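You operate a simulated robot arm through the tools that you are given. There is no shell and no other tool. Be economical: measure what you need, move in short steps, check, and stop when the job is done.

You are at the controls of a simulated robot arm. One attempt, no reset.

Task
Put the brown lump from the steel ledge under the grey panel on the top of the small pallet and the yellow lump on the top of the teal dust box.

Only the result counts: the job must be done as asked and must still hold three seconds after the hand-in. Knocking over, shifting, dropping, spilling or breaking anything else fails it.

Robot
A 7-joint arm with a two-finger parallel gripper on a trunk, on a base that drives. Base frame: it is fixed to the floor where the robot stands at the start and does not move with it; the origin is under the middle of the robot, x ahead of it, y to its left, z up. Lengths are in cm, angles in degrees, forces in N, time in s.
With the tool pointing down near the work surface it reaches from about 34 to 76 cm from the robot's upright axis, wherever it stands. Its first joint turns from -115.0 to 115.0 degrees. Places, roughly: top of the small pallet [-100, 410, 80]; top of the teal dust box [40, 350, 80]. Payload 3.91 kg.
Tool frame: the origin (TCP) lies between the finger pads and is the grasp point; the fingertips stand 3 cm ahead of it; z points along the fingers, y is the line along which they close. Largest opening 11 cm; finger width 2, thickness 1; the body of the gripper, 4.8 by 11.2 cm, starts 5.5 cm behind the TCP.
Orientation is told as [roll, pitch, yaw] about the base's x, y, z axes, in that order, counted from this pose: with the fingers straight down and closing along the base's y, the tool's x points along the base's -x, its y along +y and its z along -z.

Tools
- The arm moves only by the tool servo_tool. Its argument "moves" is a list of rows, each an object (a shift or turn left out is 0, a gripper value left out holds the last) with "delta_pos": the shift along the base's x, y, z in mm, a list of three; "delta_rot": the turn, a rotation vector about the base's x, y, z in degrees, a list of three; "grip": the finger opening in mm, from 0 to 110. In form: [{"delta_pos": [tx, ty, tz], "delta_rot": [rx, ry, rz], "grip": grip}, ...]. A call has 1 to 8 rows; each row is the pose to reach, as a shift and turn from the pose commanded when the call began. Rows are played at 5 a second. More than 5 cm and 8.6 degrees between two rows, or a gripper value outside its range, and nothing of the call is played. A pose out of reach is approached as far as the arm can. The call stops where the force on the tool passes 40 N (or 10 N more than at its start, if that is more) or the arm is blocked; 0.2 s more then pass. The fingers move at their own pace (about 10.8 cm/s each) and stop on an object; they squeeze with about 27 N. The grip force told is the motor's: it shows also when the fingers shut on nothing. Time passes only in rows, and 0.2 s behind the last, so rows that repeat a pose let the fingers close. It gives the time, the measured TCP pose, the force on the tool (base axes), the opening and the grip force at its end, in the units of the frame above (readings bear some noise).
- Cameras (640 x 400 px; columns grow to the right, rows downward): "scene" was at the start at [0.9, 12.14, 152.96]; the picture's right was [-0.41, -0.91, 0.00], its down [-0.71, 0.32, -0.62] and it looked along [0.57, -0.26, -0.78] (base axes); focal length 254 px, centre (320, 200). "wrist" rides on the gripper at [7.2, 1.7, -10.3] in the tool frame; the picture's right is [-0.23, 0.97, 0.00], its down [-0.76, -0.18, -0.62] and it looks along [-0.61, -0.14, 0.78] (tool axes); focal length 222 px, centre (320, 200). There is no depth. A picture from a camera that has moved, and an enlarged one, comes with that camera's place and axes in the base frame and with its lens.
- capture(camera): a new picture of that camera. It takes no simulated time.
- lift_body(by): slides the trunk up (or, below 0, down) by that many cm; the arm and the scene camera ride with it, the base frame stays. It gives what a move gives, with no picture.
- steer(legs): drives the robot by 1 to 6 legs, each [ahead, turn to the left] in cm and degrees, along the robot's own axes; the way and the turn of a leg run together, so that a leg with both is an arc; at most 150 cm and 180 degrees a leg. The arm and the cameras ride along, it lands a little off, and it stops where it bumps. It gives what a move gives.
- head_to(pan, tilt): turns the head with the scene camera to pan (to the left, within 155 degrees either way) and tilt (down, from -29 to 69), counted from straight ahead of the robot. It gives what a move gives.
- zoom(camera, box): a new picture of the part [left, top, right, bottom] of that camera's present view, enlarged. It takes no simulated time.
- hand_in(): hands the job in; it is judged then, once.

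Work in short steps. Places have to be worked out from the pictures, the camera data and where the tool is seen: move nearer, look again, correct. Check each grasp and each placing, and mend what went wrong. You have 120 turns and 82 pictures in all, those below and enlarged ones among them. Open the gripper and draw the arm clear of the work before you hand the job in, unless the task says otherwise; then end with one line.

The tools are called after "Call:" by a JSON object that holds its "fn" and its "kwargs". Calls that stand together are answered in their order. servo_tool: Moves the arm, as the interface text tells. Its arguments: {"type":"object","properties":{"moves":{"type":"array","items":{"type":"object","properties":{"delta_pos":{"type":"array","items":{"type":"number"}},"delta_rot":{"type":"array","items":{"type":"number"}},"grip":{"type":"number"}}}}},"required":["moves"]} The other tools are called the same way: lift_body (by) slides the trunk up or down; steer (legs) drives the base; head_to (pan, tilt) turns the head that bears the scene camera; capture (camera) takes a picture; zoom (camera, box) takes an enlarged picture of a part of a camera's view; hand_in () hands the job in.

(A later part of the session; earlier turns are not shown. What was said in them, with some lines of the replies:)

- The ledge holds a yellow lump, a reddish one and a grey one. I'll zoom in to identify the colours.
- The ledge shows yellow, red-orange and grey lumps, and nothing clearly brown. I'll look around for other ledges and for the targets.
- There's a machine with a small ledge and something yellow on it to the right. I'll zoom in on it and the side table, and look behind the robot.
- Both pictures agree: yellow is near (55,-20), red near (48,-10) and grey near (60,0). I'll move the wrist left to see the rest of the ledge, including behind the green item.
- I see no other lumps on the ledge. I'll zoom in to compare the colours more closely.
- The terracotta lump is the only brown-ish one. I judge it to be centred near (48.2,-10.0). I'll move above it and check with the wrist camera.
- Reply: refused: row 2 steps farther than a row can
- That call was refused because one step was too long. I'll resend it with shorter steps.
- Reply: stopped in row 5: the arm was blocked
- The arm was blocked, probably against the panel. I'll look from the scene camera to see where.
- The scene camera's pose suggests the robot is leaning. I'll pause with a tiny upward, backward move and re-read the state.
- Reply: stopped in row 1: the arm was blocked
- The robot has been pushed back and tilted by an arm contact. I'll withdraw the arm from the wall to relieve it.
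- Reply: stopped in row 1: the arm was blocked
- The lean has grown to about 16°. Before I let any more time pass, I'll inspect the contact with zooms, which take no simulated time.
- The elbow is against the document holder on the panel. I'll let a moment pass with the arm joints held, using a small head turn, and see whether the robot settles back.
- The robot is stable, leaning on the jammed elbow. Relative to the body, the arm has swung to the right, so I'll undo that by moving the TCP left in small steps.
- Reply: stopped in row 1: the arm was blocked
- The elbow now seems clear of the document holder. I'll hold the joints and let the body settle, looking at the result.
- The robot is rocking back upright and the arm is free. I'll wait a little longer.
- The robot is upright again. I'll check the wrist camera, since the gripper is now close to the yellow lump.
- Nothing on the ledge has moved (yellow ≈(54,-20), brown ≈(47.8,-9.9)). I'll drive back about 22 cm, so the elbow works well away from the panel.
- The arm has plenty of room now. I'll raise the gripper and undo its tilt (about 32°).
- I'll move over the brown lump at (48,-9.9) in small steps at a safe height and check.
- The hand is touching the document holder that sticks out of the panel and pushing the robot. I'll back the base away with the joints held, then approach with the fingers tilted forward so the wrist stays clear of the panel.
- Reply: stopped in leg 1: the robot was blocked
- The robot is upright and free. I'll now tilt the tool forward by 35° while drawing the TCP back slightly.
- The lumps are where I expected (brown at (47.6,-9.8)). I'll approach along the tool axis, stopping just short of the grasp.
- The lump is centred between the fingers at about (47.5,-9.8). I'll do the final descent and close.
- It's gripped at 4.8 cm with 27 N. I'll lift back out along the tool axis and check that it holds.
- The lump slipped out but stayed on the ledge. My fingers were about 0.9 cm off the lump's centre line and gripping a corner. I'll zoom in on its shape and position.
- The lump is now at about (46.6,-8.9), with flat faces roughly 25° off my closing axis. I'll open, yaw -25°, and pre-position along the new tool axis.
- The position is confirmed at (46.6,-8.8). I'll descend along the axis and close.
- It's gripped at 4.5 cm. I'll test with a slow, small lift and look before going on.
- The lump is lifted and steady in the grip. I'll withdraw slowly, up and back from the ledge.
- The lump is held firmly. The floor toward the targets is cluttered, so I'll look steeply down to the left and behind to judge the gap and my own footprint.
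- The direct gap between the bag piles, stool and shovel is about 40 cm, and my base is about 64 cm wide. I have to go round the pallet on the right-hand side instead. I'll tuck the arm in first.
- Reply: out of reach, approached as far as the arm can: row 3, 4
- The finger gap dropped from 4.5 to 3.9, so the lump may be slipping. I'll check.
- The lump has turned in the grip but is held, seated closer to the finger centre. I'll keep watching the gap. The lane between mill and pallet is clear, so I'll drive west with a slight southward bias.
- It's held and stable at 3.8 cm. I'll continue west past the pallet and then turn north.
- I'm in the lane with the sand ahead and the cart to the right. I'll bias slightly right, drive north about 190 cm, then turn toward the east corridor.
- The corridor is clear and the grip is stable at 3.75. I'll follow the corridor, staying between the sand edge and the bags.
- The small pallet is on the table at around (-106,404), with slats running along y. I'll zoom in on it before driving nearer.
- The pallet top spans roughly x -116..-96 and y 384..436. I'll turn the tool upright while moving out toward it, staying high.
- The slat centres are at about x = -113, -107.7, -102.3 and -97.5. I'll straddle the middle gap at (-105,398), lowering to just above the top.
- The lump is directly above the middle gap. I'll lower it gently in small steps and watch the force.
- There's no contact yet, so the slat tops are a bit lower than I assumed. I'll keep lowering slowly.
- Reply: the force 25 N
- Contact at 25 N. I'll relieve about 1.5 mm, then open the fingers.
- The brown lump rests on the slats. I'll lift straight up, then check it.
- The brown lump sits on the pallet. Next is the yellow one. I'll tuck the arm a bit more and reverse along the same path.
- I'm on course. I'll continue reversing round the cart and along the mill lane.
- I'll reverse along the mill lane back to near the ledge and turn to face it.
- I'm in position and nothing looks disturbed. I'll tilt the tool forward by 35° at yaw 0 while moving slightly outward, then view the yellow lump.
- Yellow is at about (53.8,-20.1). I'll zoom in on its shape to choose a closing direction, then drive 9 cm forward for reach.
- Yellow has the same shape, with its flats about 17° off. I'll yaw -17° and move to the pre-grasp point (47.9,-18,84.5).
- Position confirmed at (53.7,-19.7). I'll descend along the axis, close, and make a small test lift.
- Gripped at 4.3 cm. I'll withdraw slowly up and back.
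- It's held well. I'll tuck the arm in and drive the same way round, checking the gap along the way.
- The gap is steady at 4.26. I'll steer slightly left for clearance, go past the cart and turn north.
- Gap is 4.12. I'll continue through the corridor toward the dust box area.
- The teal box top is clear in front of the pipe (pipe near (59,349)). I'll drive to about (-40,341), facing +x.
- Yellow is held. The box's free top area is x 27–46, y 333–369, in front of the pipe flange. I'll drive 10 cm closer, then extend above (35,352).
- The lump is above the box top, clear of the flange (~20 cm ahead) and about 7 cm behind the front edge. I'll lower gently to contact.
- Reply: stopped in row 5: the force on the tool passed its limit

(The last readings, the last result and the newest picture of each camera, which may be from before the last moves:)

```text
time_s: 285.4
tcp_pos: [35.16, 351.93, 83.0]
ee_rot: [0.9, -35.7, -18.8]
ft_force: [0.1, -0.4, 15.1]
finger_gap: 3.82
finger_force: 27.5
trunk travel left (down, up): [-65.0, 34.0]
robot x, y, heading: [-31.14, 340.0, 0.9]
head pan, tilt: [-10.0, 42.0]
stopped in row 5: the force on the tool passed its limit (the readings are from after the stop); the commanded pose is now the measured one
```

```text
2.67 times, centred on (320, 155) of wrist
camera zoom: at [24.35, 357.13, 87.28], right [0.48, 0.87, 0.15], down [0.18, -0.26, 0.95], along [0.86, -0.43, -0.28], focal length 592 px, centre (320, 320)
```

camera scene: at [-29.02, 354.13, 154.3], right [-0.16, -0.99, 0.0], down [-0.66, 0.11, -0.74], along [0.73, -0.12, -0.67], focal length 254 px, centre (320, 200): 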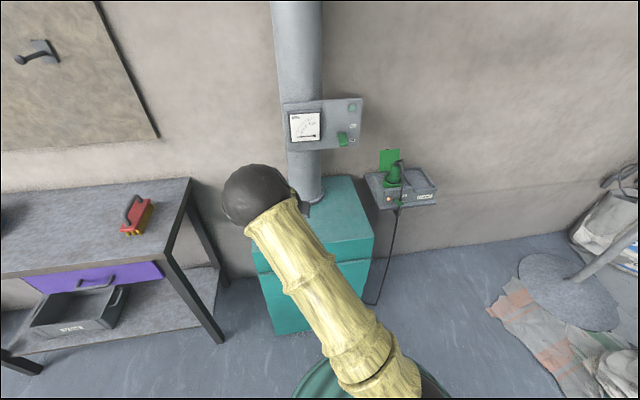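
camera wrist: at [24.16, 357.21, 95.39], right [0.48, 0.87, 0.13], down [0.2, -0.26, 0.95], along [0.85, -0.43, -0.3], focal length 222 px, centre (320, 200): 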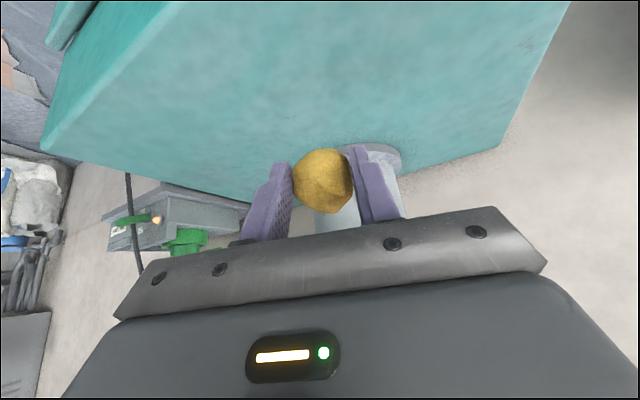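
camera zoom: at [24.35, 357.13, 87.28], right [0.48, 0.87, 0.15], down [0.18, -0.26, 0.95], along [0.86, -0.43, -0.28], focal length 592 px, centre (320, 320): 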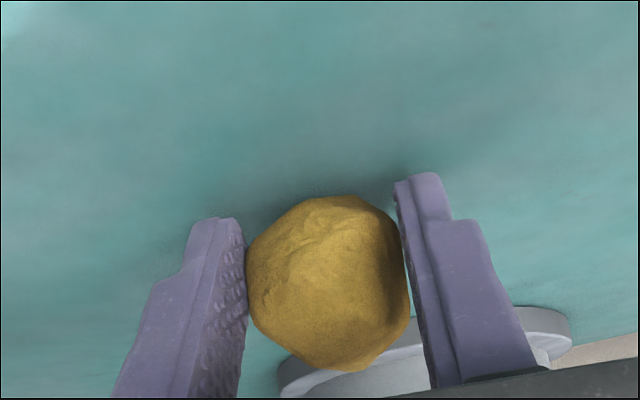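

It's in contact with the top. I'll relieve slightly and open the fingers gradually.

Call:
{"fn": "servo_tool", "kwargs": {"moves": [{"delta_pos": [0, 0, 1]}, {"delta_pos": [0, 0, 1], "grip": 42}, {"delta_pos": [0, 0, 1], "grip": 48}, {"delta_pos": [0, 0, 1], "grip": 60}, {"delta_pos": [0, 0, 1], "grip": 80}, {"delta_pos": [0, 0, 1], "grip": 90}]}}

Call:
{"fn": "capture", "kwargs": {"camera": "wrist"}}

```text
time_s: 286.8
tcp_pos: [35.17, 352.51, 83.18]
ee_rot: [1.3, -35.6, -18.5]
ft_force: [-5.5, 7.7, 9.3]
finger_gap: 8.72
finger_force: 0.0
trunk travel left (down, up): [-65.0, 34.0]
robot x, y, heading: [-31.16, 340.36, 0.9]
head pan, tilt: [-10.0, 42.0]
stopped in row 6: the force on the tool passed its limit (the readings are from after the stop); the commanded pose is now the measured one
```

```text
8 pictures are left
camera wrist: at [24.28, 357.77, 87.38], right [0.47, 0.87, 0.15], down [0.19, -0.26, 0.95], along [0.86, -0.42, -0.29], focal length 222 px, centre (320, 200)
```

wrist: 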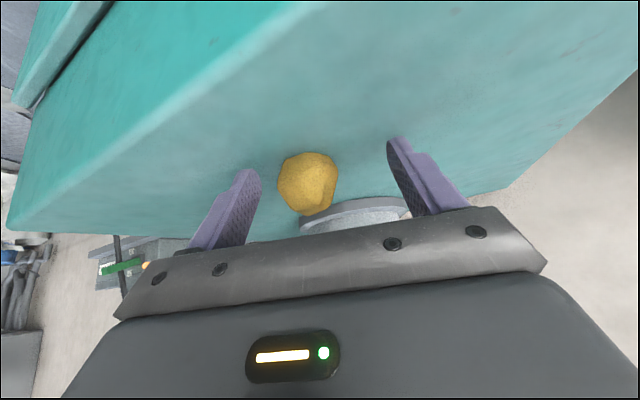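

Released, with the lump resting on the top between the open fingers. I'll back out along the tool axis.

Call:
{"fn": "servo_tool", "kwargs": {"moves": [{"delta_pos": [-8, 2, 12]}, {"delta_pos": [-20, 6, 30]}, {"delta_pos": [-42, 14, 62]}, {"delta_pos": [-66, 20, 96]}, {"delta_pos": [-95, 20, 130]}, {"delta_pos": [-135, 10, 140]}, {"delta_pos": [-175, 0, 150]}, {"delta_pos": [-210, -10, 160]}]}}

Call:
{"fn": "capture", "kwargs": {"camera": "scene"}}

Call:
{"fn": "capture", "kwargs": {"camera": "wrist"}}

```text
time_s: 288.6
tcp_pos: [14.16, 351.3, 98.85]
ee_rot: [1.2, -35.5, -18.5]
ft_force: [0.2, 0.4, 0.2]
finger_gap: 8.98
finger_force: 0.0
trunk travel left (down, up): [-65.0, 34.0]
robot x, y, heading: [-31.18, 340.13, 0.9]
head pan, tilt: [-10.0, 42.0]
```

```text
7 pictures are left
camera scene: at [-29.18, 354.08, 154.3], right [-0.16, -0.99, 0.0], down [-0.66, 0.11, -0.74], along [0.73, -0.12, -0.67], focal length 254 px, centre (320, 200)
```

scene: 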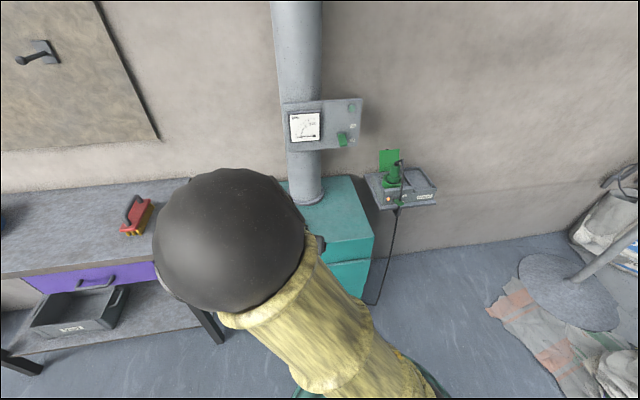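

```text
6 pictures are left
camera wrist: at [3.31, 356.54, 103.21], right [0.47, 0.87, 0.15], down [0.19, -0.26, 0.95], along [0.86, -0.42, -0.29], focal length 222 px, centre (320, 200)
```

wrist: 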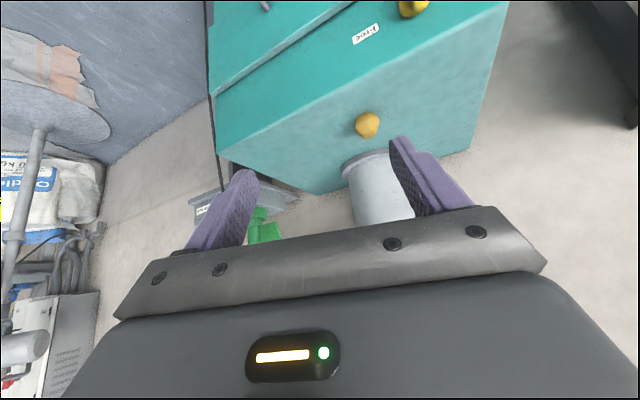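

Yellow sits on the box top. I'll take a last look at the brown lump on the pallet before handing in.

Call:
{"fn": "head_to", "kwargs": {"pan": 138, "tilt": 40}}

Call:
{"fn": "capture", "kwargs": {"camera": "scene"}}

Call:
{"fn": "zoom", "kwargs": {"camera": "wrist", "box": [320, 90, 416, 150]}}

```text
time_s: 290.9
tcp_pos: [14.37, 351.34, 98.89]
ee_rot: [1.0, -35.4, -18.5]
ft_force: [-0.5, 0.1, 0.1]
finger_gap: 8.98
finger_force: 0.1
trunk travel left (down, up): [-65.0, 34.0]
robot x, y, heading: [-30.86, 340.51, 0.7]
head pan, tilt: [138.0, 40.0]
```

```text
5 pictures are left
camera scene: at [-43.74, 361.05, 154.59], right [0.66, 0.75, 0.0], down [0.48, -0.42, -0.77], along [-0.58, 0.5, -0.64], focal length 254 px, centre (320, 200)
```

scene: 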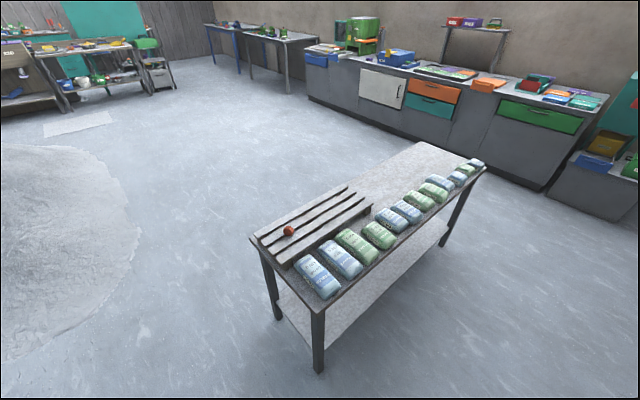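

```text
6.67 times, centred on (368, 120) of wrist
camera zoom: at [3.44, 356.57, 103.19], right [0.47, 0.87, 0.15], down [0.19, -0.26, 0.95], along [0.86, -0.42, -0.29], focal length 1481 px, centre (0, 733)
```

zoom: 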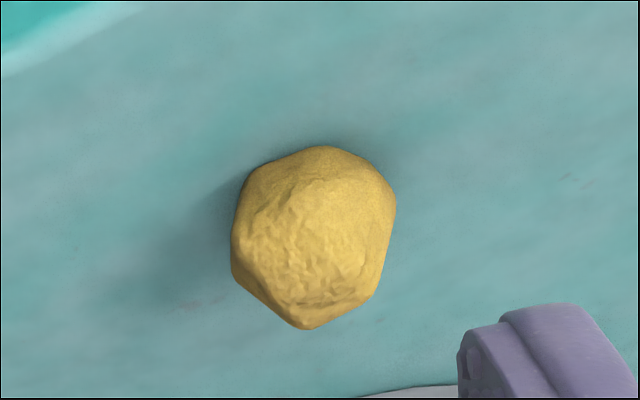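

Both lumps are resting in place, the gripper is open and the arm is clear. I'm handing in.

Call:
{"fn": "hand_in", "kwargs": {}}

```text
The job is handed in.
```

I put the brown lump on top of the small pallet and the yellow lump on top of the teal dust box, and handed the job in. No lump on the ledge was plainly brown, so I took the red-brown one. Early on the arm jammed against the panel and tilted the robot until I freed it; afterwards nothing on the ledge had moved, and I saw no damage.
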